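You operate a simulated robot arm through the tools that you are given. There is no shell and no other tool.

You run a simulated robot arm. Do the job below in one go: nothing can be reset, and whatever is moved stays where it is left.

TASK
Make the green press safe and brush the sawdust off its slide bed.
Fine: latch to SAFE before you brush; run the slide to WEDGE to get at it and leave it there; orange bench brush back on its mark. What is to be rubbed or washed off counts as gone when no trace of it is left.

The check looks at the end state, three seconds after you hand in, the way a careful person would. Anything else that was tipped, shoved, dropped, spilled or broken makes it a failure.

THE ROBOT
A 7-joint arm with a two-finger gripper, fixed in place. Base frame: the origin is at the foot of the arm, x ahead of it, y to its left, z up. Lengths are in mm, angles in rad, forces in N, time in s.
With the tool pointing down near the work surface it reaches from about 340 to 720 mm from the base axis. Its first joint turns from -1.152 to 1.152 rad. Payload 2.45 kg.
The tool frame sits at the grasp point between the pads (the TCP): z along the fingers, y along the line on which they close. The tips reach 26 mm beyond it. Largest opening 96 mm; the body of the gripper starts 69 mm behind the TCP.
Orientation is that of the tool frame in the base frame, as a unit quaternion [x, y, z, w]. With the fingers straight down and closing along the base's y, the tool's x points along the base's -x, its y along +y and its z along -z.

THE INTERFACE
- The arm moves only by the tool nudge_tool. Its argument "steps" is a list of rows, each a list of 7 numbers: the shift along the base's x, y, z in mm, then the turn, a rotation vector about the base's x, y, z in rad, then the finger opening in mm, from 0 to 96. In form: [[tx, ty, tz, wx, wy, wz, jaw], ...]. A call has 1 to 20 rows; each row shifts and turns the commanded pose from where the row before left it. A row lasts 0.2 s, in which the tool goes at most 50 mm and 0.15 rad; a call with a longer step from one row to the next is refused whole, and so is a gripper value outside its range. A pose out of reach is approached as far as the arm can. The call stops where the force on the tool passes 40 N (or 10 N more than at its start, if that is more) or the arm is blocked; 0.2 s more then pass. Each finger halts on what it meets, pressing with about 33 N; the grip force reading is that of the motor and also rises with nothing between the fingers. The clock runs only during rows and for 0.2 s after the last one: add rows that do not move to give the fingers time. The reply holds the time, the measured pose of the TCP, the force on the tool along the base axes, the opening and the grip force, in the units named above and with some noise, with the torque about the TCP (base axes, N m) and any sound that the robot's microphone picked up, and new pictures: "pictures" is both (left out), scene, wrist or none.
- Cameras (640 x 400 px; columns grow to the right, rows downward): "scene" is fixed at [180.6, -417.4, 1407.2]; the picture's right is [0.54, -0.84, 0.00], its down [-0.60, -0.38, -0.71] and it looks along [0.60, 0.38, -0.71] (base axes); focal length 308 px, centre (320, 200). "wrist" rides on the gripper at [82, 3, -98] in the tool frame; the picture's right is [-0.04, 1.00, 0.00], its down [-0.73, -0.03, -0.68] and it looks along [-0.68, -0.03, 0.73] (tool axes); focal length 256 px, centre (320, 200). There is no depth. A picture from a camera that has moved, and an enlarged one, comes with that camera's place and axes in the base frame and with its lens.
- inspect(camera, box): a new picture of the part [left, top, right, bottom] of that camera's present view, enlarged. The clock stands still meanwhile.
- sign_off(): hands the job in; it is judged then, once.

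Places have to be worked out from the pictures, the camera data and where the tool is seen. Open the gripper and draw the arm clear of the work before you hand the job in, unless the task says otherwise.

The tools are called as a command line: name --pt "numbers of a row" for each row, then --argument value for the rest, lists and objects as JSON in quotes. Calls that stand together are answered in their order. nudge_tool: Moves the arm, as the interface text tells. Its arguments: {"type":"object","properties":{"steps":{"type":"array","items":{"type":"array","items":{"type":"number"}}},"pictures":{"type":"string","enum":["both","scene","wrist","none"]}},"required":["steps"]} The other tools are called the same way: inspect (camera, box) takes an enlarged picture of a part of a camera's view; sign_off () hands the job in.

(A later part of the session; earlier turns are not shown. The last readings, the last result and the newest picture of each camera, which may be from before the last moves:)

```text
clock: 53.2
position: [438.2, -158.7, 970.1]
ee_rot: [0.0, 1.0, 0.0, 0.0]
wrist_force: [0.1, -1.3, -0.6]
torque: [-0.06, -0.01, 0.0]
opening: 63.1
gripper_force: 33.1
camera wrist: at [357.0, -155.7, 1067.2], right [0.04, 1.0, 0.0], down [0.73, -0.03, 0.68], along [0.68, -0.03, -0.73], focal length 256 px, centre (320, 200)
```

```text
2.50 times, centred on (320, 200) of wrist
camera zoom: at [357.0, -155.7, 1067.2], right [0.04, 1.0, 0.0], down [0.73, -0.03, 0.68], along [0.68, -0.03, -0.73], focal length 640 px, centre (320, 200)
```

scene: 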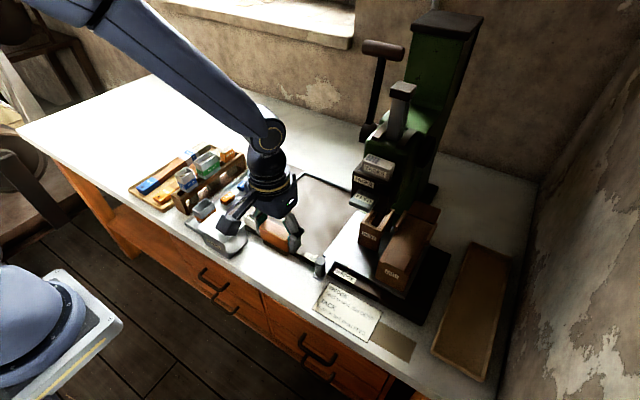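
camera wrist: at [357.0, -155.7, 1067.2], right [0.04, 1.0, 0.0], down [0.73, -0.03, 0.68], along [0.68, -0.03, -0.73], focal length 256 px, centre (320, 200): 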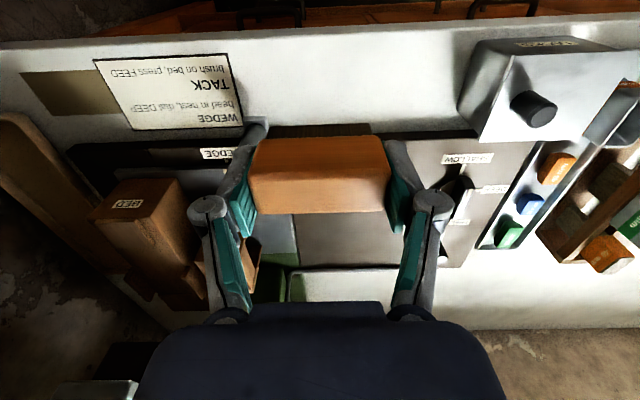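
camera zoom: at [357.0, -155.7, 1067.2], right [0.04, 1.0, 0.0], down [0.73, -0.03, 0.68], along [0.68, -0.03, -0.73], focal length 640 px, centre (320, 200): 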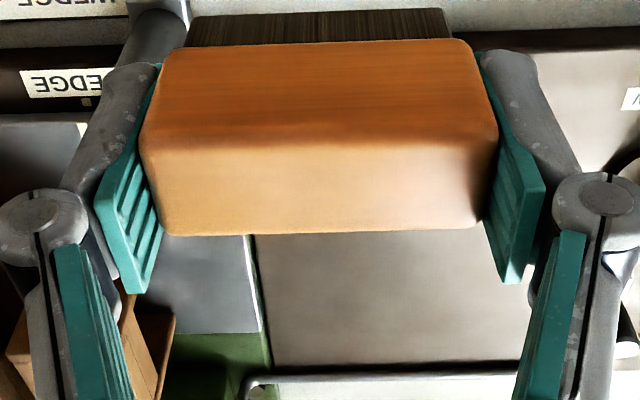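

What is visible is clean. I'll move along the front to y ≈ -370, so both cameras see the whole bed.

nudge_tool --pt "1 -42 0 0 0 0 45" --pt "1 -42 0 0 0 0 45" --pt "1 -42 0 0 0 0 45" --pt "1 -42 0 0 0 0 45" --pt "1 -42 0 0 0 0 45" --pt "0 0 0 0 0 0 45"

inspect --camera "scene" --box '[250, 180, 350, 250]'

inspect --camera "scene" --box '[275, 190, 335, 235]'

inspect --camera "wrist" --box '[440, 90, 640, 260]'

```text
clock: 54.6
position: [442.3, -365.3, 965.7]
ee_rot: [0.0, 1.0, -0.001, 0.0]
wrist_force: [0.5, -0.1, -2.0]
torque: [-0.02, -0.02, 0.04]
opening: 63.0
gripper_force: 33.1
camera wrist: at [361.7, -362.4, 1064.3], right [0.04, 1.0, 0.0], down [0.73, -0.03, 0.68], along [0.68, -0.03, -0.73], focal length 256 px, centre (320, 200)
```

scene: 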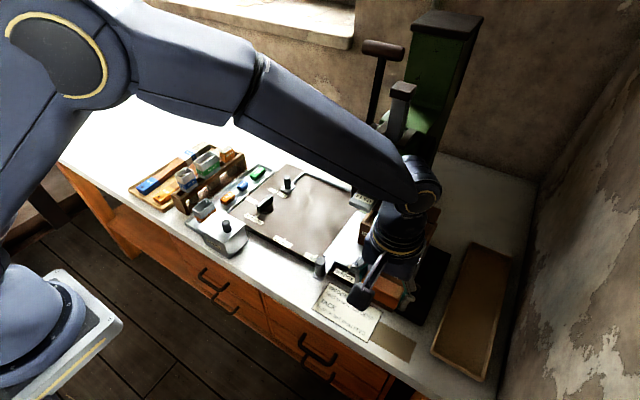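
wrist: 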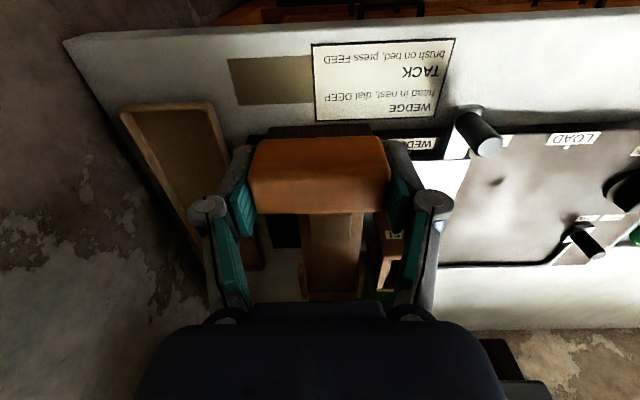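

```text
5.71 times, centred on (300, 215) of scene
camera zoom: at [180.6, -417.4, 1407.2], right [0.54, -0.84, 0.0], down [-0.6, -0.38, -0.71], along [0.6, 0.38, -0.71], focal length 1762 px, centre (434, 114)
```

zoom: 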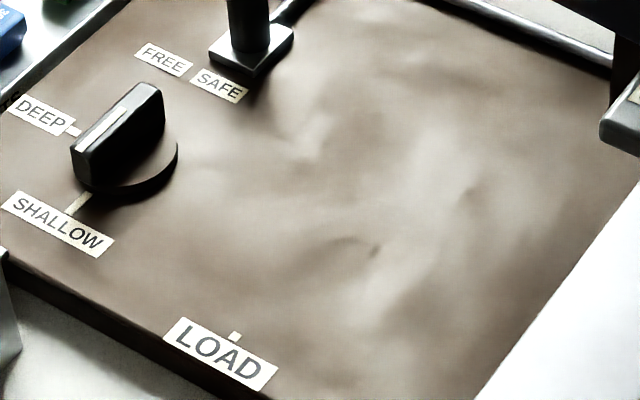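

```text
8.89 times, centred on (305, 212) of scene
camera zoom: at [180.6, -417.4, 1407.2], right [0.54, -0.84, 0.0], down [-0.6, -0.38, -0.71], along [0.6, 0.38, -0.71], focal length 2740 px, centre (453, 89)
```

zoom: 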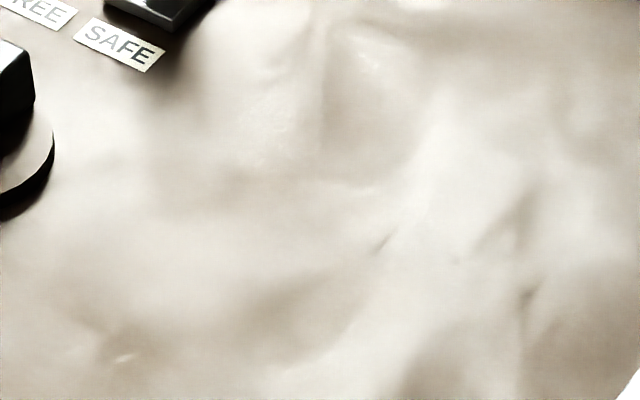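

```text
2.35 times, centred on (540, 175) of wrist
camera zoom: at [361.7, -362.4, 1064.3], right [0.04, 1.0, 0.0], down [0.73, -0.03, 0.68], along [0.68, -0.03, -0.73], focal length 602 px, centre (-198, 259)
```

zoom: 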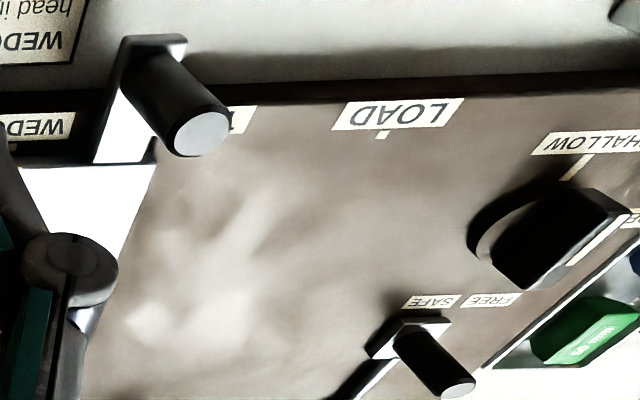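

The bed looks clean in both views. To be sure about faint residue, especially on the right lane (y ≈ -71) that I never stroked directly, I'll go back for a finishing pass.

nudge_tool --pt "0 42 0 0 0 0 45" --pt "0 42 0 0 0 0 45" --pt "0 42 0 0 0 0 45" --pt "0 42 0 0 0 0 45" --pt "0 42 0 0 0 0 45" --pt "0 42 0 0 0 0 45" --pt "33 0 -22 0 0 0 45" --pt "33 0 -22 0 0 0 45" --pt "33 0 -22 0 0 0 45" --pt "0 20 0 0 0 0 45" --pt "0 22 -20 0 0 0 45" --pt "0 0 -12 0 0 0 45" --pt "0 0 -4 0 0 0 45" --pt "0 0 0 0 0 0 45"

inspect --camera "wrist" --box '[180, 60, 500, 280]'

```text
clock: 57.6
position: [541.1, -71.2, 866.5]
ee_rot: [0.0, 1.0, 0.001, 0.0]
wrist_force: [1.1, 0.2, -1.5]
torque: [-0.02, 0.01, -0.02]
opening: 63.0
gripper_force: 32.9
camera wrist: at [461.4, -68.0, 964.6], right [0.04, 1.0, 0.0], down [0.73, -0.03, 0.68], along [0.68, -0.03, -0.73], focal length 256 px, centre (320, 200)
```

scene: 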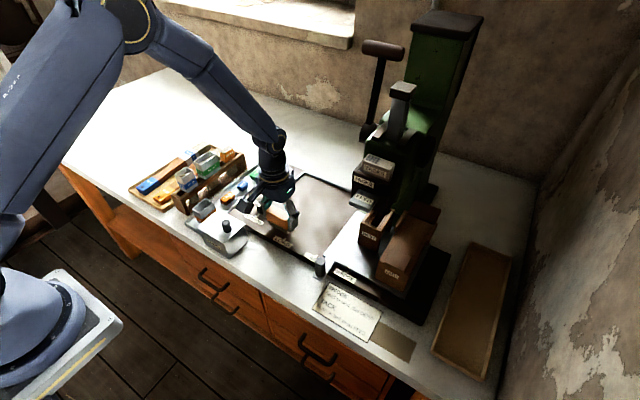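
wrist: 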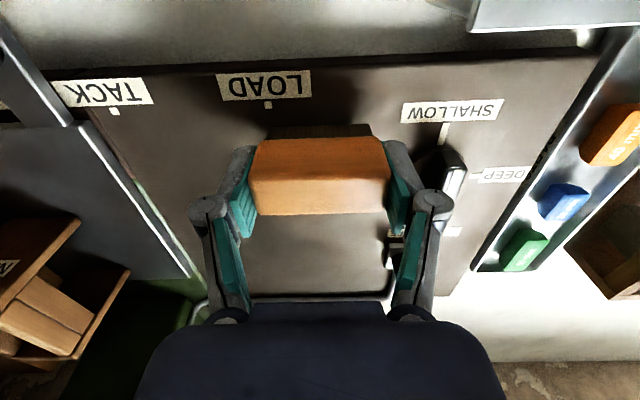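

```text
1.82 times, centred on (340, 170) of wrist
camera zoom: at [461.4, -68.0, 964.6], right [0.04, 1.0, 0.0], down [0.73, -0.03, 0.68], along [0.68, -0.03, -0.73], focal length 465 px, centre (284, 254)
```

zoom: 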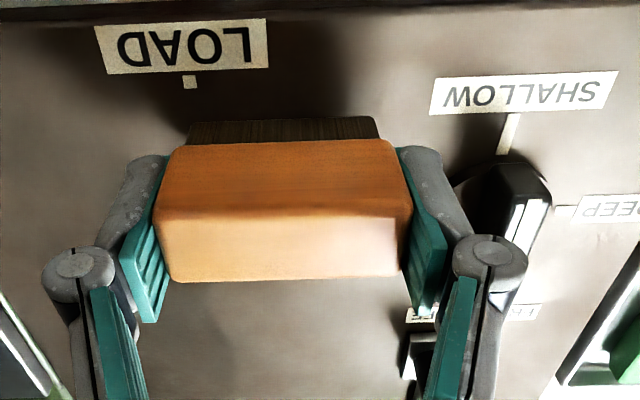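

The area ahead looks clean and the dial is clear of the right finger by about 10 mm. I'll shift 2 mm away from the dial and find light contact.

nudge_tool --pt "0 -2 -2 0 0 0 45" --pt "0 0 -2 0 0 0 45" --pt "0 0 -1 0 0 0 45" --pt "0 0 0 0 0 0 45" --pictures "none"

nudge_tool --pt "0 0 -1 0 0 0 45" --pt "0 0 0 0 0 0 45" --pictures "none"

```text
clock: 58.6
position: [543.6, -74.0, 861.4]
ee_rot: [-0.001, 1.0, 0.0, 0.0]
wrist_force: [-0.5, 0.4, -0.1]
torque: [-0.02, -0.01, 0.0]
opening: 63.3
gripper_force: 33.3
```

```text
clock: 59.2
position: [542.9, -73.2, 859.9]
ee_rot: [0.0, 1.0, 0.0, 0.0]
wrist_force: [-0.1, 0.1, -0.6]
torque: [0.01, -0.02, 0.0]
opening: 63.0
gripper_force: 32.8
```

nudge_tool --pt "0 0 -1 0 0 0 45" --pt "0 0 0 0 0 0 45" --pictures "none"

nudge_tool --pt "0 0 -1 0 0 0 45" --pt "0 0 0 0 0 0 45" --pictures "none"

```text
clock: 59.8
position: [542.6, -73.5, 859.7]
ee_rot: [0.0, 1.0, 0.0, 0.0]
wrist_force: [-0.4, 0.3, -1.0]
torque: [0.02, -0.03, 0.01]
opening: 63.3
gripper_force: 33.1
```

```text
clock: 60.4
position: [541.4, -73.3, 858.1]
ee_rot: [-0.001, 1.0, 0.0, 0.0]
wrist_force: [0.6, 0.1, 0.0]
torque: [-0.01, -0.01, -0.02]
opening: 62.9
gripper_force: 32.7
```

Still no contact at z ≈ 858; I'll continue in 1 mm steps.

nudge_tool --pt "0 0 -1 0 0 0 45" --pt "0 0 0 0 0 0 45" --pictures "none"

nudge_tool --pt "0 0 -1 0 0 0 45" --pt "0 0 0 0 0 0 45" --pictures "none"

```text
clock: 61.0
position: [542.4, -73.1, 858.2]
ee_rot: [0.001, 1.0, 0.0, 0.001]
wrist_force: [-1.3, 1.4, 9.8]
torque: [0.05, -0.02, -0.03]
opening: 63.1
gripper_force: 32.8
```

```text
clock: 61.6
position: [541.9, -73.6, 857.0]
ee_rot: [0.0, 1.0, 0.0, 0.001]
wrist_force: [-3.7, 2.5, 22.1]
torque: [0.1, 0.11, -0.02]
opening: 63.2
gripper_force: 32.8
```

Contact at 22 N, so I'll ease 0.5 mm and stroke the right lane out and back.

nudge_tool --pt "0 0 0.5 0 0 0 45" --pt "13 0 0 0 0 0 45" --pt "13 0 0 0 0 0 45" --pt "13 0 -0.1 0 0 0 45" --pt "13 0 -0.1 0 0 0 45" --pt "13 0 -0.1 0 0 0 45" --pt "13 0 -0.1 0 0 0 45" --pt "13 0 -0.1 0 0 0 45" --pt "13 0 -0.1 0 0 0 45" --pt "13 0 -0.1 0 0 0 45" --pt "13 0 0 0 0 0 45" --pt "-13 0 -0.1 0 0 0 45" --pt "-13 0 -0.1 0 0 0 45" --pt "-13 0 -0.1 0 0 0 45" --pt "-13 0 -0.1 0 0 0 45" --pt "-13 0 -0.1 0 0 0 45" --pt "-13 0 0 0 0 0 45" --pt "-13 0 0 0 0 0 45" --pt "-13 0 0 0 0 0 45" --pt "-13 0 0 0 0 0 45"

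inspect --camera "wrist" --box '[180, 60, 500, 280]'

```text
clock: 65.8
position: [557.1, -74.3, 856.4]
ee_rot: [0.0, 1.0, 0.0, 0.001]
wrist_force: [5.1, 0.6, 11.4]
torque: [-0.07, -0.22, -0.02]
opening: 63.1
gripper_force: 33.0
camera wrist: at [475.6, -70.8, 954.4], right [0.04, 1.0, 0.0], down [0.73, -0.03, 0.68], along [0.68, -0.03, -0.73], focal length 256 px, centre (320, 200)
```

scene: 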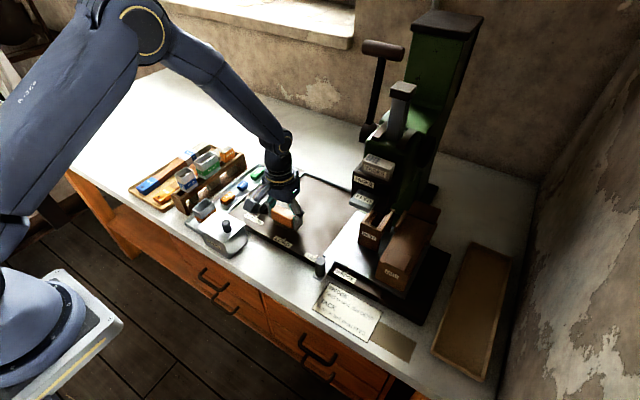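
wrist: 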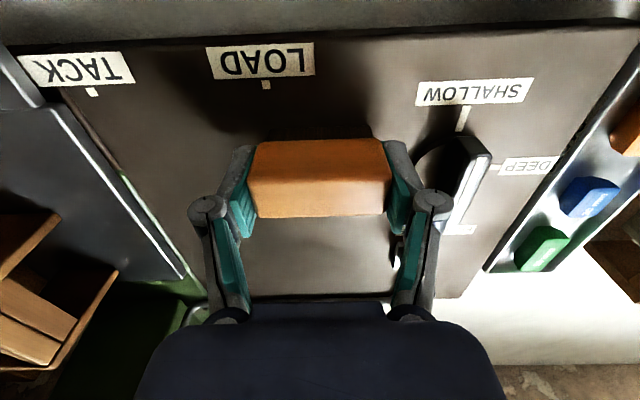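

```text
1.82 times, centred on (340, 170) of wrist
camera zoom: at [475.6, -70.8, 954.4], right [0.04, 1.0, 0.0], down [0.73, -0.03, 0.68], along [0.68, -0.03, -0.73], focal length 465 px, centre (284, 254)
```

zoom: 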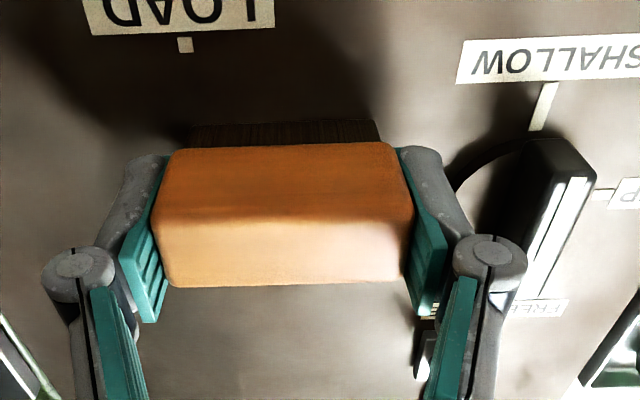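

The right lane is done. I'll add one more sweep: out along the middle lane, across, and back along the left lane.

nudge_tool --pt "-13 0 0 0 0 0 45" --pt "-10 0 0 0 0 0 45" --pt "0 -13 0 0 0 0 45" --pt "0 -13 0 0 0 0 45" --pt "0 -12 0 0 0 0 45" --pt "14 0 -0.1 0 0 0 45" --pt "14 0 -0.1 0 0 0 45" --pt "14 0 -0.1 0 0 0 45" --pt "14 0 -0.1 0 0 0 45" --pt "14 0 -0.1 0 0 0 45" --pt "14 0 -0.1 0 0 0 45" --pt "14 0 -0.1 0 0 0 45" --pt "14 0 -0.1 0 0 0 45" --pt "14 0 -0.1 0 0 0 45" --pt "14 0 -0.1 0 0 0 45" --pictures "none"

nudge_tool --pt "0 -14 0 0 0 0 45" --pt "0 -14 0 0 0 0 45" --pt "0 -13 0 0 0 0 45" --pt "-13 0 0 0 0 0 45" --pt "-13 0 -0.1 0 0 0 45" --pt "-13 0 -0.1 0 0 0 45" --pt "-13 0 -0.1 0 0 0 45" --pt "-13 0 -0.1 0 0 0 45" --pt "-13 0 -0.1 0 0 0 45" --pt "-13 0 -0.1 0 0 0 45" --pt "-13 0 -0.1 0 0 0 45" --pt "-13 0 -0.1 0 0 0 45" --pt "-13 0 -0.1 0 0 0 45" --pt "-13 0 -0.1 0 0 0 45"

inspect --camera "wrist" --box '[180, 60, 500, 280]'

```text
clock: 69.0
position: [672.5, -110.9, 854.5]
ee_rot: [0.0, 1.0, 0.0, 0.0]
wrist_force: [-2.3, 0.6, 5.7]
torque: [0.03, 0.02, -0.01]
opening: 62.7
gripper_force: 32.8
```

```text
clock: 72.0
position: [530.8, -153.4, 853.8]
ee_rot: [-0.001, 1.0, -0.001, 0.002]
wrist_force: [4.1, 0.7, 9.9]
torque: [0.15, -0.12, -0.06]
opening: 63.0
gripper_force: 33.0
camera wrist: at [450.2, -149.6, 951.8], right [0.04, 1.0, 0.0], down [0.73, -0.03, 0.68], along [0.68, -0.03, -0.73], focal length 256 px, centre (320, 200)
```

scene: 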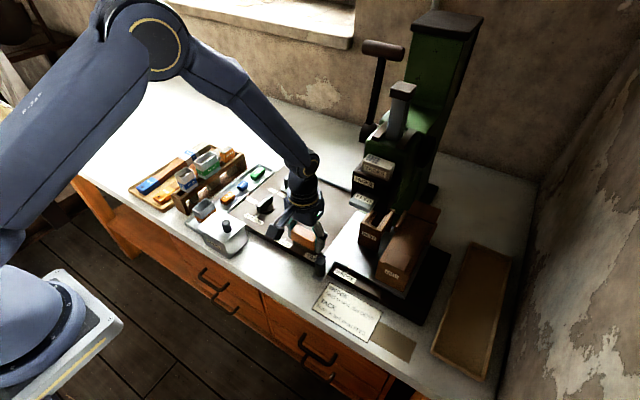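
wrist: 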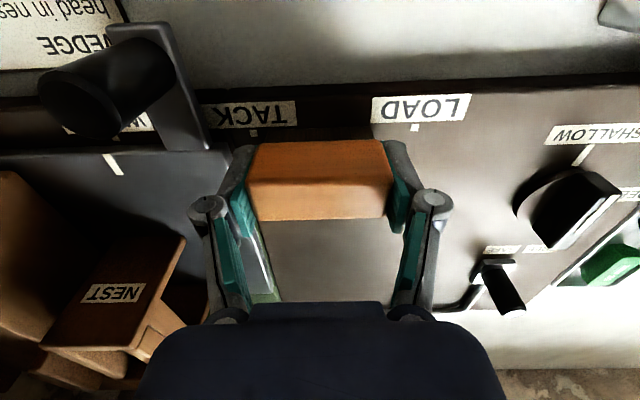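

```text
1.82 times, centred on (340, 170) of wrist
camera zoom: at [450.2, -149.6, 951.8], right [0.04, 1.0, 0.0], down [0.73, -0.03, 0.68], along [0.68, -0.03, -0.73], focal length 465 px, centre (284, 254)
```

zoom: 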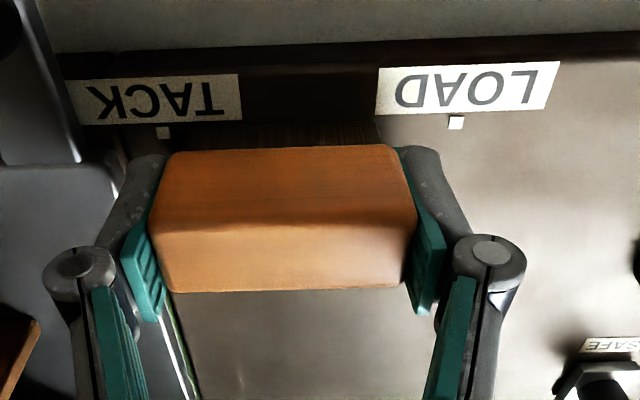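

The bed is clean in the close view. I'll lift the brush and carry it back along the front to above its mark.

nudge_tool --pt "0 0 30 0 0 0 45" --pt "0 0 40 0 0 0 45" --pt "-25 0 35 0 0 0 45" --pt "-30 0 10 0 0 0 45" --pt "-28 0 0 0 0 0 45" --pt "0 -43 0 0 0 0 45" --pt "0 -43 0 0 0 0 45" --pt "0 -43 0 0 0 0 45" --pt "0 -43 0 0 0 0 45" --pt "0 -43 0 0 0 0 45" --pt "0 -43 0 0 0 0 45" --pt "0 0 -30 0 0 0 45" --pt "0 0 -20 0 0 0 45" --pt "0 0 0 0 0 0 45"

inspect --camera "wrist" --box '[180, 30, 460, 230]'

inspect --camera "scene" --box '[350, 280, 440, 370]'

inspect --camera "scene" --box '[240, 170, 370, 260]'

```text
clock: 75.0
position: [445.7, -410.0, 918.2]
ee_rot: [0.0, 1.0, 0.0, -0.001]
wrist_force: [-0.9, 0.5, -1.3]
torque: [0.04, 0.02, -0.01]
opening: 62.8
gripper_force: 33.1
camera wrist: at [364.4, -407.3, 1017.4], right [0.04, 1.0, 0.0], down [0.73, -0.03, 0.68], along [0.68, -0.03, -0.73], focal length 256 px, centre (320, 200)
```

scene: 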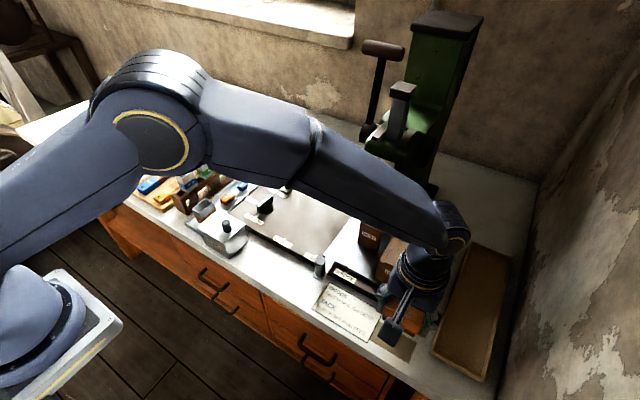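
wrist: 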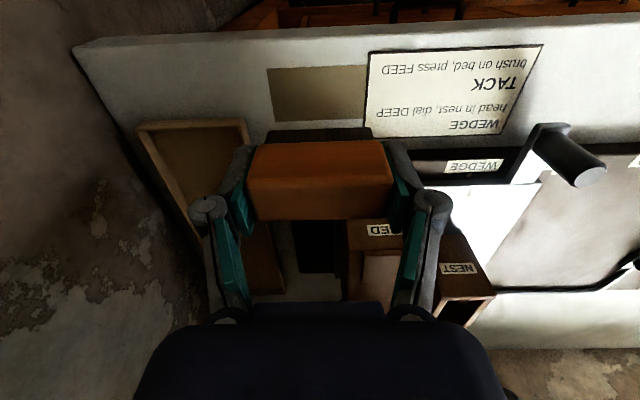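

```text
2.00 times, centred on (320, 130) of wrist
camera zoom: at [364.4, -407.3, 1017.4], right [0.04, 1.0, 0.0], down [0.73, -0.03, 0.68], along [0.68, -0.03, -0.73], focal length 512 px, centre (320, 340)
```

zoom: 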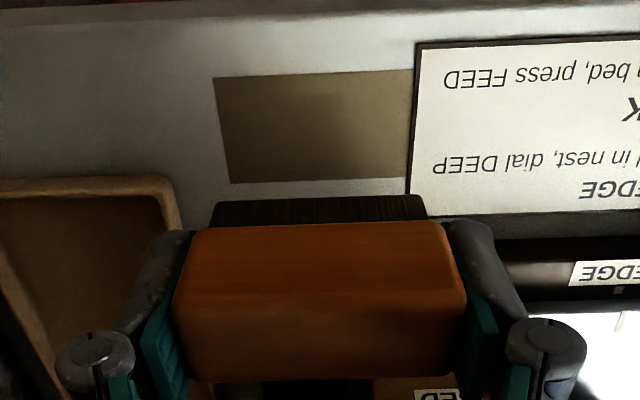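

```text
4.44 times, centred on (395, 325) of scene
camera zoom: at [180.6, -417.4, 1407.2], right [0.54, -0.84, 0.0], down [-0.6, -0.38, -0.71], along [0.6, 0.38, -0.71], focal length 1370 px, centre (-13, -356)
```

zoom: 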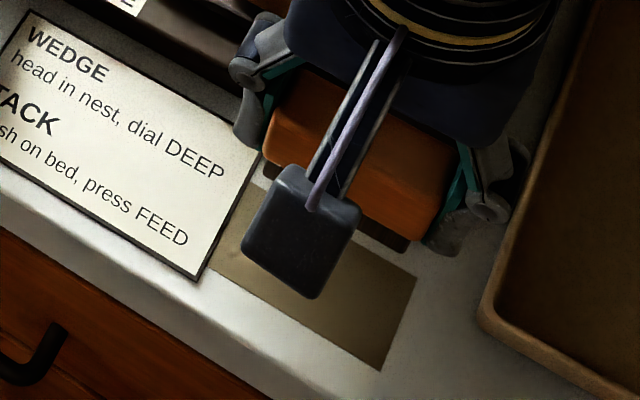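

```text
4.44 times, centred on (305, 215) of scene
camera zoom: at [180.6, -417.4, 1407.2], right [0.54, -0.84, 0.0], down [-0.6, -0.38, -0.71], along [0.6, 0.38, -0.71], focal length 1370 px, centre (387, 133)
```

zoom: 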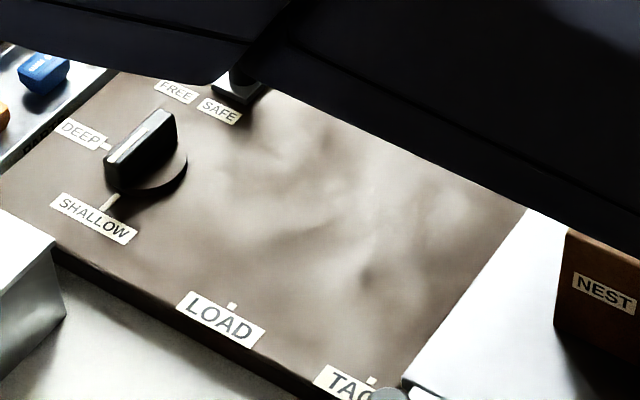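

The mark is centred at (446.7, -412.4) and the brush at about (447, -410.1), so I'll shift 2 mm in -y and lower to just above the bench.

nudge_tool --pt "0 -2.2 -20 0 0 0 45" --pt "0 0 -22 0 0 0 45" --pt "0 0 -18 0 0 0 45" --pt "0 0 -12 0 0 0 45" --pt "0 0 0 0 0 0 45"

inspect --camera "wrist" --box '[180, 30, 460, 230]'

inspect --camera "scene" --box '[350, 280, 440, 370]'

```text
clock: 76.2
position: [446.0, -414.4, 845.5]
ee_rot: [0.0, 1.0, 0.001, 0.0]
wrist_force: [-0.1, 0.1, -1.1]
torque: [0.0, -0.01, 0.01]
opening: 62.8
gripper_force: 33.2
camera wrist: at [364.7, -409.7, 944.2], right [0.04, 1.0, 0.0], down [0.73, -0.03, 0.68], along [0.68, -0.03, -0.73], focal length 256 px, centre (320, 200)
```

scene: 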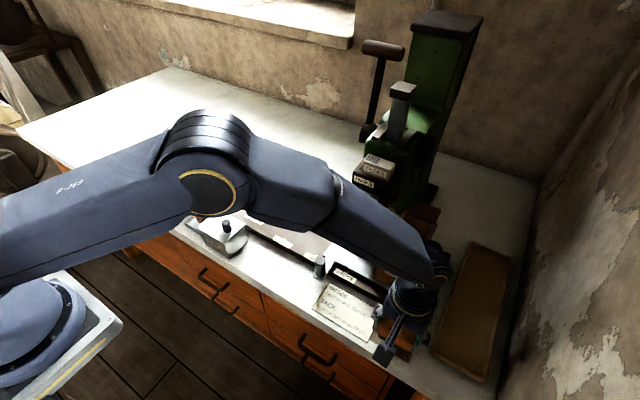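
wrist: 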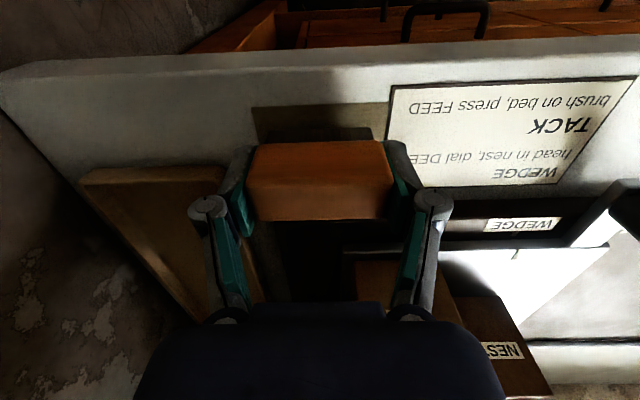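

```text
2.00 times, centred on (320, 130) of wrist
camera zoom: at [364.7, -409.7, 944.2], right [0.04, 1.0, 0.0], down [0.73, -0.03, 0.68], along [0.68, -0.03, -0.73], focal length 512 px, centre (320, 340)
```

zoom: 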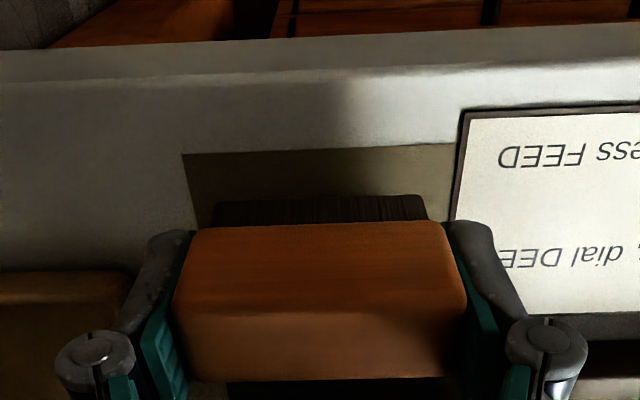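

```text
4.44 times, centred on (395, 325) of scene
camera zoom: at [180.6, -417.4, 1407.2], right [0.54, -0.84, 0.0], down [-0.6, -0.38, -0.71], along [0.6, 0.38, -0.71], focal length 1370 px, centre (-13, -356)
```

zoom: 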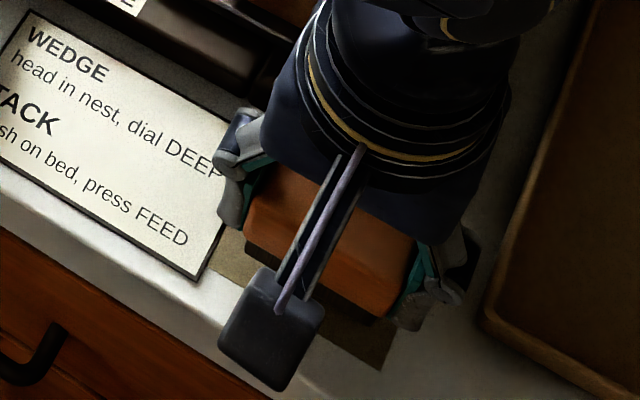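

The brush hangs centred over its mark. I'll lower in small steps to touch down.

nudge_tool --pt "0 0.8 -3 0 0 0 45" --pt "0 0 -2 0 0 0 45" --pt "0 0 0 0 0 0 45" --pictures "none"

nudge_tool --pt "0 0 -1 0 0 0 45" --pt "0 0 0 0 0 0 45" --pictures "none"

nudge_tool --pt "0 0 -1 0 0 0 45" --pt "0 0 0 0 0 0 45" --pictures "none"

```text
clock: 77.0
position: [445.9, -412.9, 841.2]
ee_rot: [0.0, 1.0, 0.0, 0.001]
wrist_force: [0.3, -0.3, -0.3]
torque: [-0.02, -0.02, 0.0]
opening: 63.0
gripper_force: 33.0
```

```text
clock: 77.6
position: [446.7, -413.1, 841.2]
ee_rot: [0.0, 1.0, 0.001, 0.0]
wrist_force: [0.3, -0.1, -1.1]
torque: [-0.03, 0.01, 0.03]
opening: 62.9
gripper_force: 33.1
```

```text
clock: 78.2
position: [445.9, -412.0, 839.1]
ee_rot: [0.0, 1.0, 0.0, 0.0]
wrist_force: [-0.3, -0.6, -0.1]
torque: [0.0, 0.01, 0.04]
opening: 62.5
gripper_force: 32.6
```

No contact yet; I'll continue at 1 mm per step.

nudge_tool --pt "0 0 -1 0 0 0 45" --pt "0 0 0 0 0 0 45" --pictures "none"

nudge_tool --pt "0 0 -1 0 0 0 45" --pt "0 0 0 0 0 0 45" --pictures "none"

nudge_tool --pt "0 0 -1 0 0 0 45" --pt "0 0 0 0 0 0 45" --pictures "wrist"

```text
clock: 78.8
position: [448.0, -412.9, 839.0]
ee_rot: [0.001, 1.0, 0.0, 0.0]
wrist_force: [0.7, -0.8, 0.0]
torque: [0.05, 0.01, -0.02]
opening: 62.8
gripper_force: 32.8
```

```text
clock: 79.4
position: [447.8, -412.8, 837.3]
ee_rot: [0.0, 1.0, 0.001, 0.0]
wrist_force: [-0.7, -0.1, -1.6]
torque: [0.0, -0.02, 0.03]
opening: 62.6
gripper_force: 33.1
```

```text
clock: 80.0
position: [446.5, -412.5, 835.8]
ee_rot: [-0.001, 1.0, 0.0, -0.001]
wrist_force: [-0.1, 0.2, -0.4]
torque: [0.0, 0.02, 0.01]
opening: 62.7
gripper_force: 32.8
camera wrist: at [365.6, -408.8, 934.5], right [0.04, 1.0, 0.0], down [0.73, -0.03, 0.68], along [0.68, -0.03, -0.73], focal length 256 px, centre (320, 200)
```

wrist: 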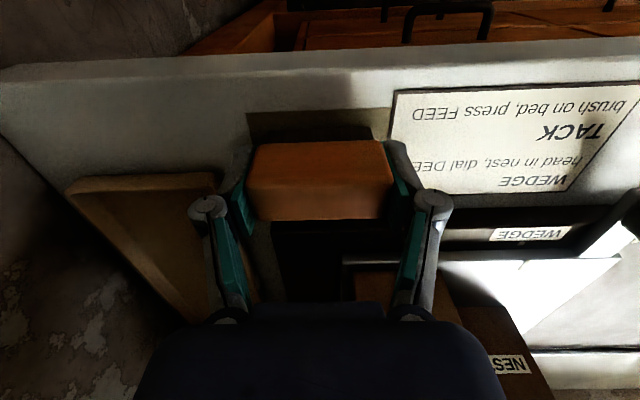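

nudge_tool --pt "0 0 -1 0 0 0 45" --pt "0 0 0 0 0 0 45" --pictures "none"

nudge_tool --pt "0 0 -1 0 0 0 45" --pt "0 0 0 0 0 0 45" --pictures "none"

inspect --camera "wrist" --box '[180, 60, 460, 260]'

```text
clock: 80.6
position: [445.9, -413.0, 834.2]
ee_rot: [0.0, 1.0, 0.0, 0.0]
wrist_force: [0.3, -0.4, -0.7]
torque: [-0.01, 0.0, -0.01]
opening: 62.7
gripper_force: 32.9
```

```text
clock: 81.2
position: [445.8, -412.6, 834.1]
ee_rot: [0.0, 1.0, 0.0, 0.0]
wrist_force: [-1.3, -0.2, -1.2]
torque: [-0.01, 0.0, 0.01]
opening: 62.8
gripper_force: 32.6
```

```text
2.00 times, centred on (320, 160) of wrist
camera zoom: at [364.7, -408.9, 932.6], right [0.04, 1.0, 0.0], down [0.73, -0.03, 0.68], along [0.68, -0.03, -0.73], focal length 512 px, centre (320, 280)
```

zoom: 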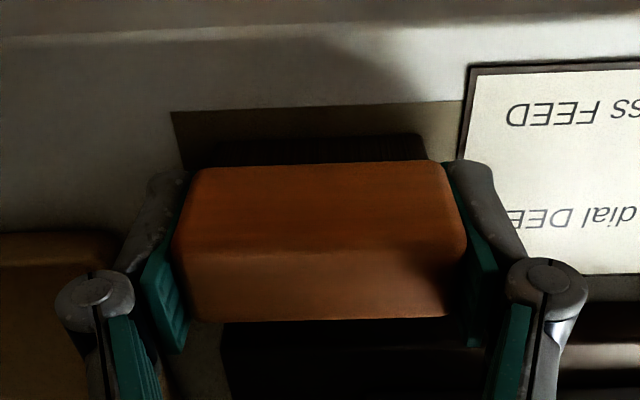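

Still just above. I'll keep stepping; the fingertips are at about z = 808, so there is room left.

nudge_tool --pt "0 0 -1 0 0 0 45" --pt "0 0 0 0 0 0 45" --pictures "none"

nudge_tool --pt "0 0 -0.7 0 0 0 45" --pt "0 0 0 0 0 0 45" --pictures "none"

```text
clock: 81.8
position: [445.6, -412.5, 833.9]
ee_rot: [0.0, 1.0, -0.001, 0.0]
wrist_force: [-3.7, 1.6, 11.1]
torque: [0.1, -0.01, 0.0]
opening: 62.8
gripper_force: 32.4
```

```text
clock: 82.4
position: [446.8, -412.2, 834.2]
ee_rot: [0.0, 1.0, -0.002, 0.0]
wrist_force: [-0.5, 0.6, 20.8]
torque: [0.13, 0.02, -0.02]
opening: 63.0
gripper_force: 33.2
```

Touchdown at 11–20 N. I'll relieve the load, open slowly to 84 mm, and check the brush before rising.

nudge_tool --pt "0 0 1.3 0 0 0 45" --pt "0 0 0 0 0 0 64" --pt "0 0 0 0 0 0 70" --pt "0 0 0 0 0 0 78" --pt "0 0 0 0 0 0 84" --pt "0 0 0 0 0 0 84"

inspect --camera "wrist" --box '[180, 60, 460, 260]'

```text
clock: 83.8
position: [446.1, -410.6, 833.5]
ee_rot: [-0.001, 1.0, -0.001, 0.001]
wrist_force: [-0.5, -0.1, -0.4]
torque: [-0.01, 0.0, 0.0]
opening: 84.2
gripper_force: 0.0
camera wrist: at [364.6, -408.5, 931.5], right [0.04, 1.0, 0.0], down [0.73, -0.03, 0.68], along [0.68, -0.03, -0.73], focal length 256 px, centre (320, 200)
```

scene: 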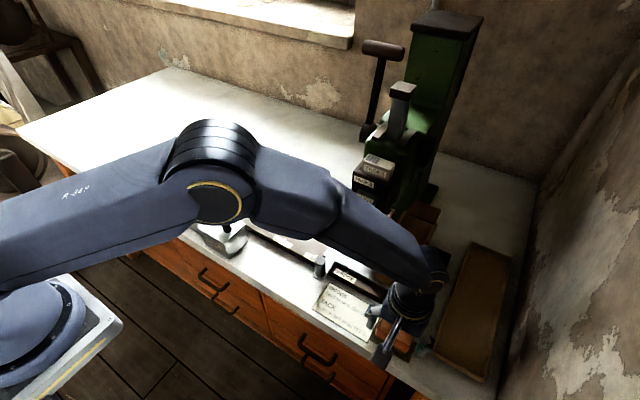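
wrist: 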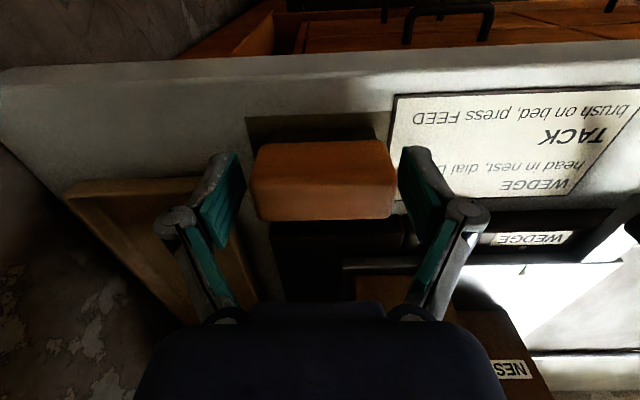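

```text
2.00 times, centred on (320, 160) of wrist
camera zoom: at [364.6, -408.5, 931.5], right [0.04, 1.0, 0.0], down [0.73, -0.03, 0.68], along [0.68, -0.03, -0.73], focal length 512 px, centre (320, 280)
```

zoom: 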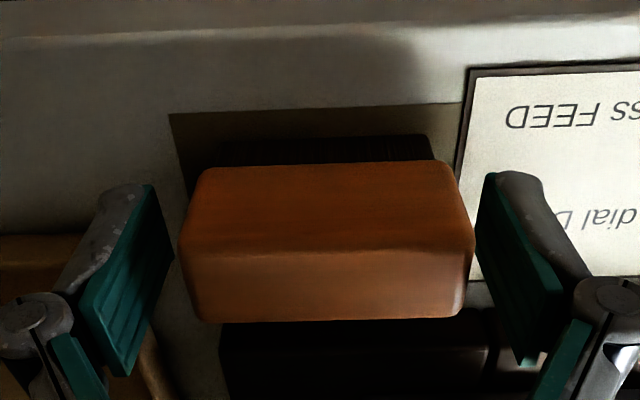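

The brush stands free on its mark, much as it started. I'll open wider so the +y pad clears it fully, then rise straight up.

nudge_tool --pt "0 0 0 0 0 0 90" --pt "0 1 0 0 0 0 94" --pt "0 0 0 0 0 0 94" --pt "0 0 15 0 0 0 94" --pt "0 0 30 0 0 0 94" --pt "0 0 40 0 0 0 94" --pt "0 0 40 0 0 0 94" --pt "0 0 0 0 0 0 94"

inspect --camera "wrist" --box '[200, 20, 440, 190]'

inspect --camera "wrist" --box '[400, 60, 640, 260]'

```text
clock: 85.6
position: [446.0, -408.0, 957.6]
ee_rot: [-0.001, 1.0, 0.0, -0.001]
wrist_force: [0.1, -0.3, -0.2]
torque: [-0.01, 0.03, 0.02]
opening: 93.9
gripper_force: 0.0
camera wrist: at [365.2, -405.2, 1056.4], right [0.04, 1.0, 0.0], down [0.73, -0.03, 0.68], along [0.68, -0.03, -0.73], focal length 256 px, centre (320, 200)
```

scene: 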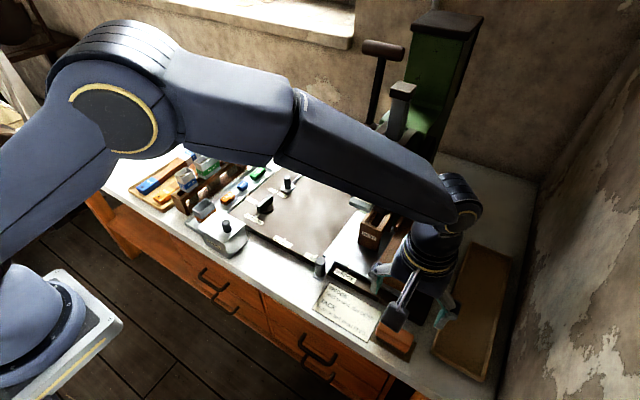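
wrist: 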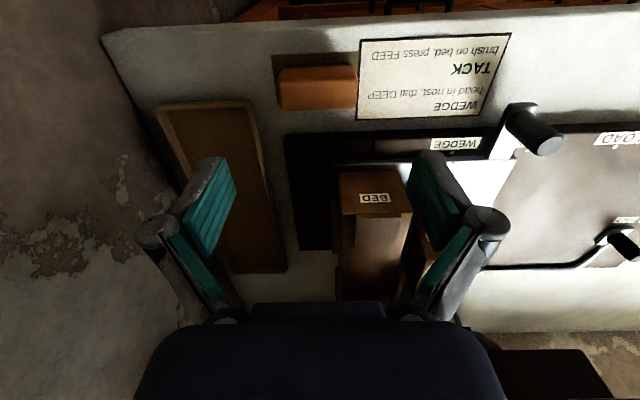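

```text
2.35 times, centred on (320, 105) of wrist
camera zoom: at [365.2, -405.2, 1056.4], right [0.04, 1.0, 0.0], down [0.73, -0.03, 0.68], along [0.68, -0.03, -0.73], focal length 602 px, centre (320, 424)
```

zoom: 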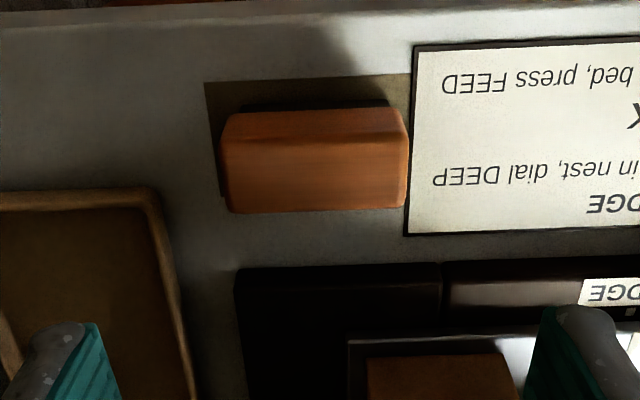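

```text
2.00 times, centred on (520, 160) of wrist
camera zoom: at [365.2, -405.2, 1056.4], right [0.04, 1.0, 0.0], down [0.73, -0.03, 0.68], along [0.68, -0.03, -0.73], focal length 512 px, centre (-80, 280)
```

zoom: 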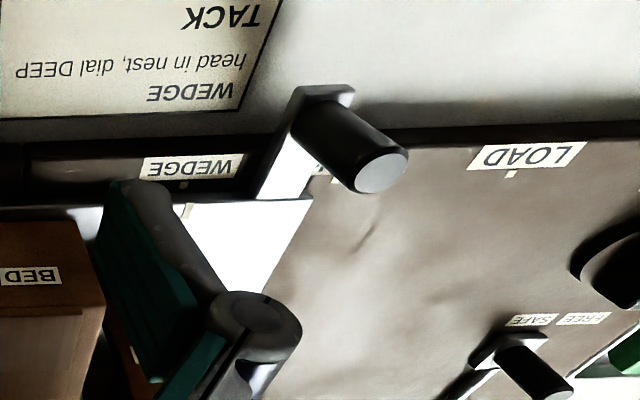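

The brush sits on its mark with the same margins as at the start. I'll move back and centre the camera on the WEDGE tick to check the slide without parallax.

nudge_tool --pt "-5 30 10 0 0 0 96" --pt "-5 35 10 0 0 0 96" --pt "-5 35 10 0 0 0 96" --pt "-5 35 10 0 0 0 96" --pt "0 0 0 0 0 0 96"

inspect --camera "wrist" --box '[260, 90, 380, 170]'

inspect --camera "wrist" --box '[360, 90, 600, 260]'

inspect --camera "scene" --box '[240, 170, 370, 260]'

inspect --camera "scene" --box '[350, 280, 440, 370]'

```text
clock: 86.8
position: [424.6, -273.6, 998.5]
ee_rot: [0.0, 1.0, 0.0, 0.0]
wrist_force: [0.3, -0.8, -0.4]
torque: [0.01, 0.01, 0.0]
opening: 96.0
gripper_force: 0.0
camera wrist: at [343.7, -271.6, 1096.4], right [0.04, 1.0, 0.0], down [0.73, -0.03, 0.68], along [0.68, -0.03, -0.73], focal length 256 px, centre (320, 200)
```

scene: 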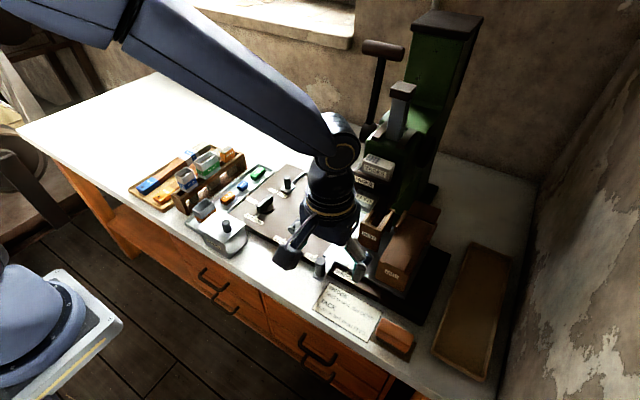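
wrist: 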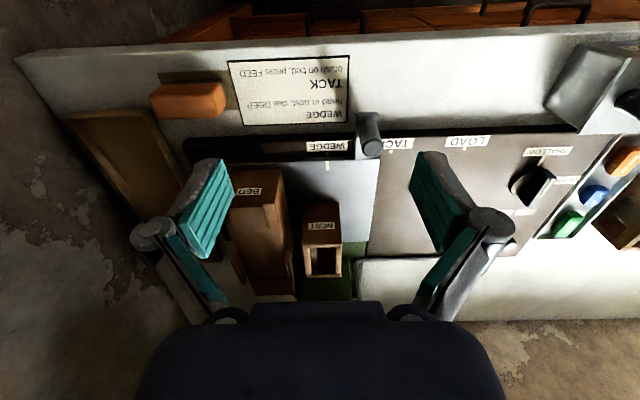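

```text
5.00 times, centred on (320, 130) of wrist
camera zoom: at [343.7, -271.6, 1096.4], right [0.04, 1.0, 0.0], down [0.73, -0.03, 0.68], along [0.68, -0.03, -0.73], focal length 1280 px, centre (320, 550)
```

zoom: 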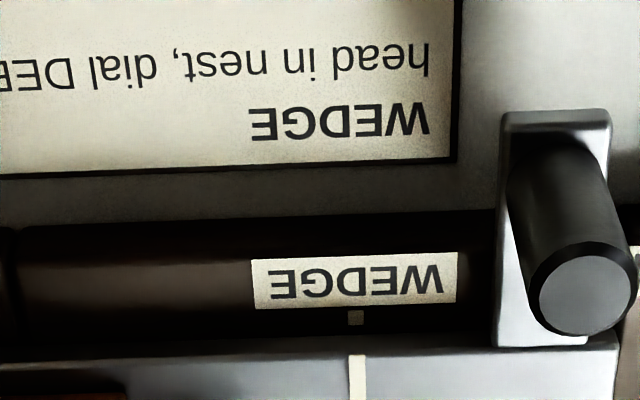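

```text
2.35 times, centred on (480, 175) of wrist
camera zoom: at [343.7, -271.6, 1096.4], right [0.04, 1.0, 0.0], down [0.73, -0.03, 0.68], along [0.68, -0.03, -0.73], focal length 602 px, centre (-56, 259)
```

zoom: 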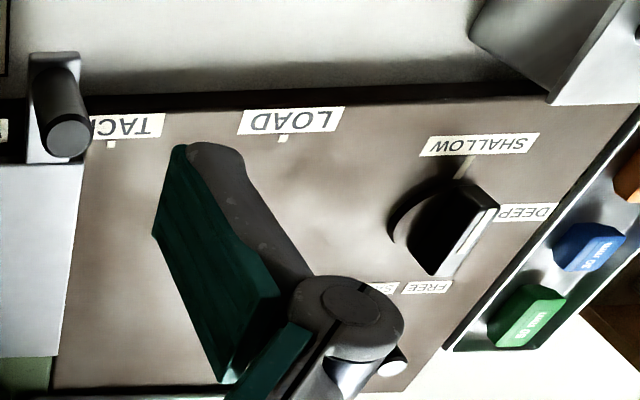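

```text
4.44 times, centred on (305, 215) of scene
camera zoom: at [180.6, -417.3, 1407.2], right [0.54, -0.84, 0.0], down [-0.6, -0.38, -0.71], along [0.6, 0.38, -0.71], focal length 1370 px, centre (387, 133)
```

zoom: 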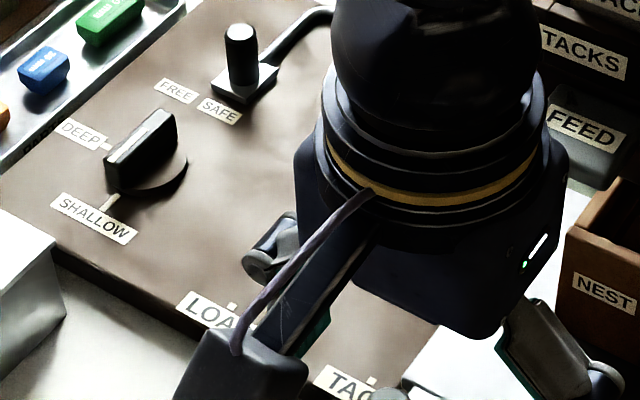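

```text
4.44 times, centred on (395, 325) of scene
camera zoom: at [180.6, -417.3, 1407.2], right [0.54, -0.84, 0.0], down [-0.6, -0.38, -0.71], along [0.6, 0.38, -0.71], focal length 1370 px, centre (-13, -356)
```

zoom: 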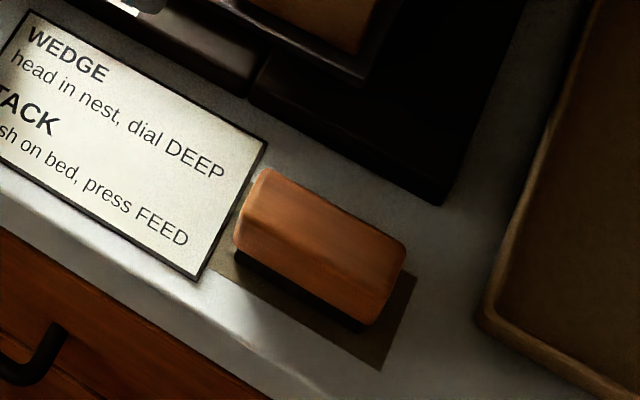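

The plate tick meets the WEDGE tick to within half a millimetre, and the brush is on its mark. I'll take one last look straight onto the bed for leftover dust.

nudge_tool --pt "5 42 0 0 0 0 96" --pt "5 42 0 0 0 0 96" --pt "15 42 0 0 0 0 96" --pt "15 36 0 0 0 0 96" --pt "0 0 0 0 0 0 96"

inspect --camera "wrist" --box '[220, 130, 420, 270]'

inspect --camera "wrist" --box '[270, 150, 370, 220]'

inspect --camera "wrist" --box '[200, 100, 440, 200]'

```text
clock: 88.0
position: [465.6, -114.5, 997.2]
ee_rot: [-0.001, 1.0, 0.0, 0.001]
wrist_force: [-0.3, 0.3, -0.8]
torque: [-0.03, -0.02, 0.0]
opening: 95.9
gripper_force: 0.1
camera wrist: at [385.5, -111.0, 1096.1], right [0.04, 1.0, 0.0], down [0.73, -0.03, 0.68], along [0.68, -0.03, -0.73], focal length 256 px, centre (320, 200)
```

scene: 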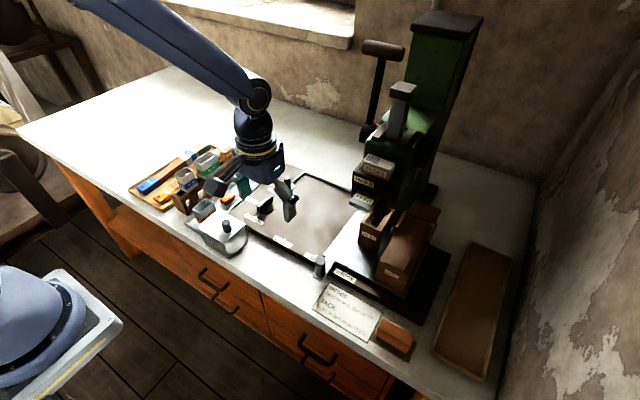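
wrist: 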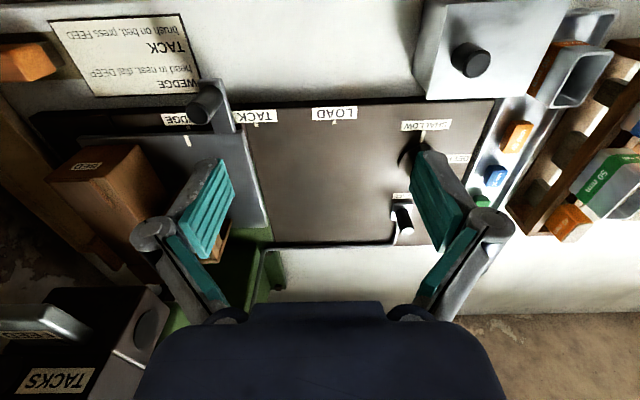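

```text
2.86 times, centred on (320, 200) of wrist
camera zoom: at [385.5, -111.0, 1096.1], right [0.04, 1.0, 0.0], down [0.73, -0.03, 0.68], along [0.68, -0.03, -0.73], focal length 731 px, centre (320, 200)
```

zoom: 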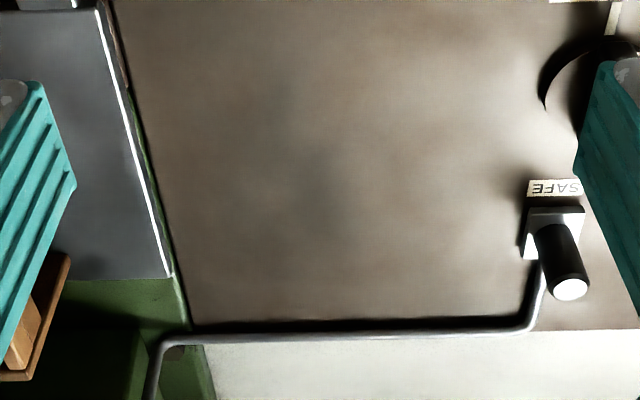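

```text
5.71 times, centred on (320, 185) of wrist
camera zoom: at [385.5, -111.0, 1096.1], right [0.04, 1.0, 0.0], down [0.73, -0.03, 0.68], along [0.68, -0.03, -0.73], focal length 1463 px, centre (320, 286)
```

zoom: 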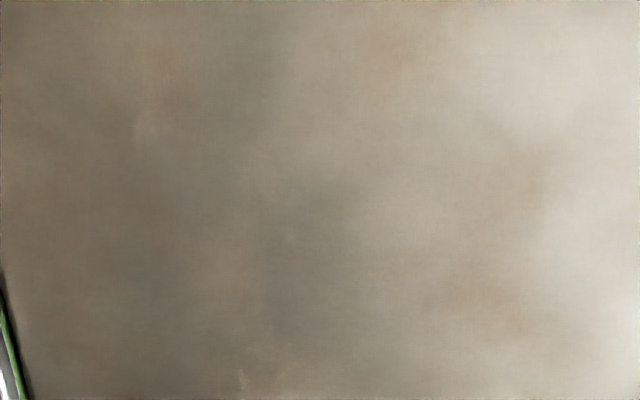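

```text
2.67 times, centred on (320, 150) of wrist
camera zoom: at [385.5, -111.0, 1096.1], right [0.04, 1.0, 0.0], down [0.73, -0.03, 0.68], along [0.68, -0.03, -0.73], focal length 683 px, centre (320, 333)
```

zoom: 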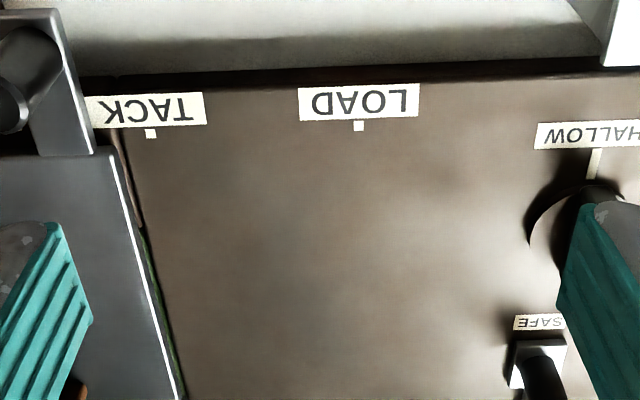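

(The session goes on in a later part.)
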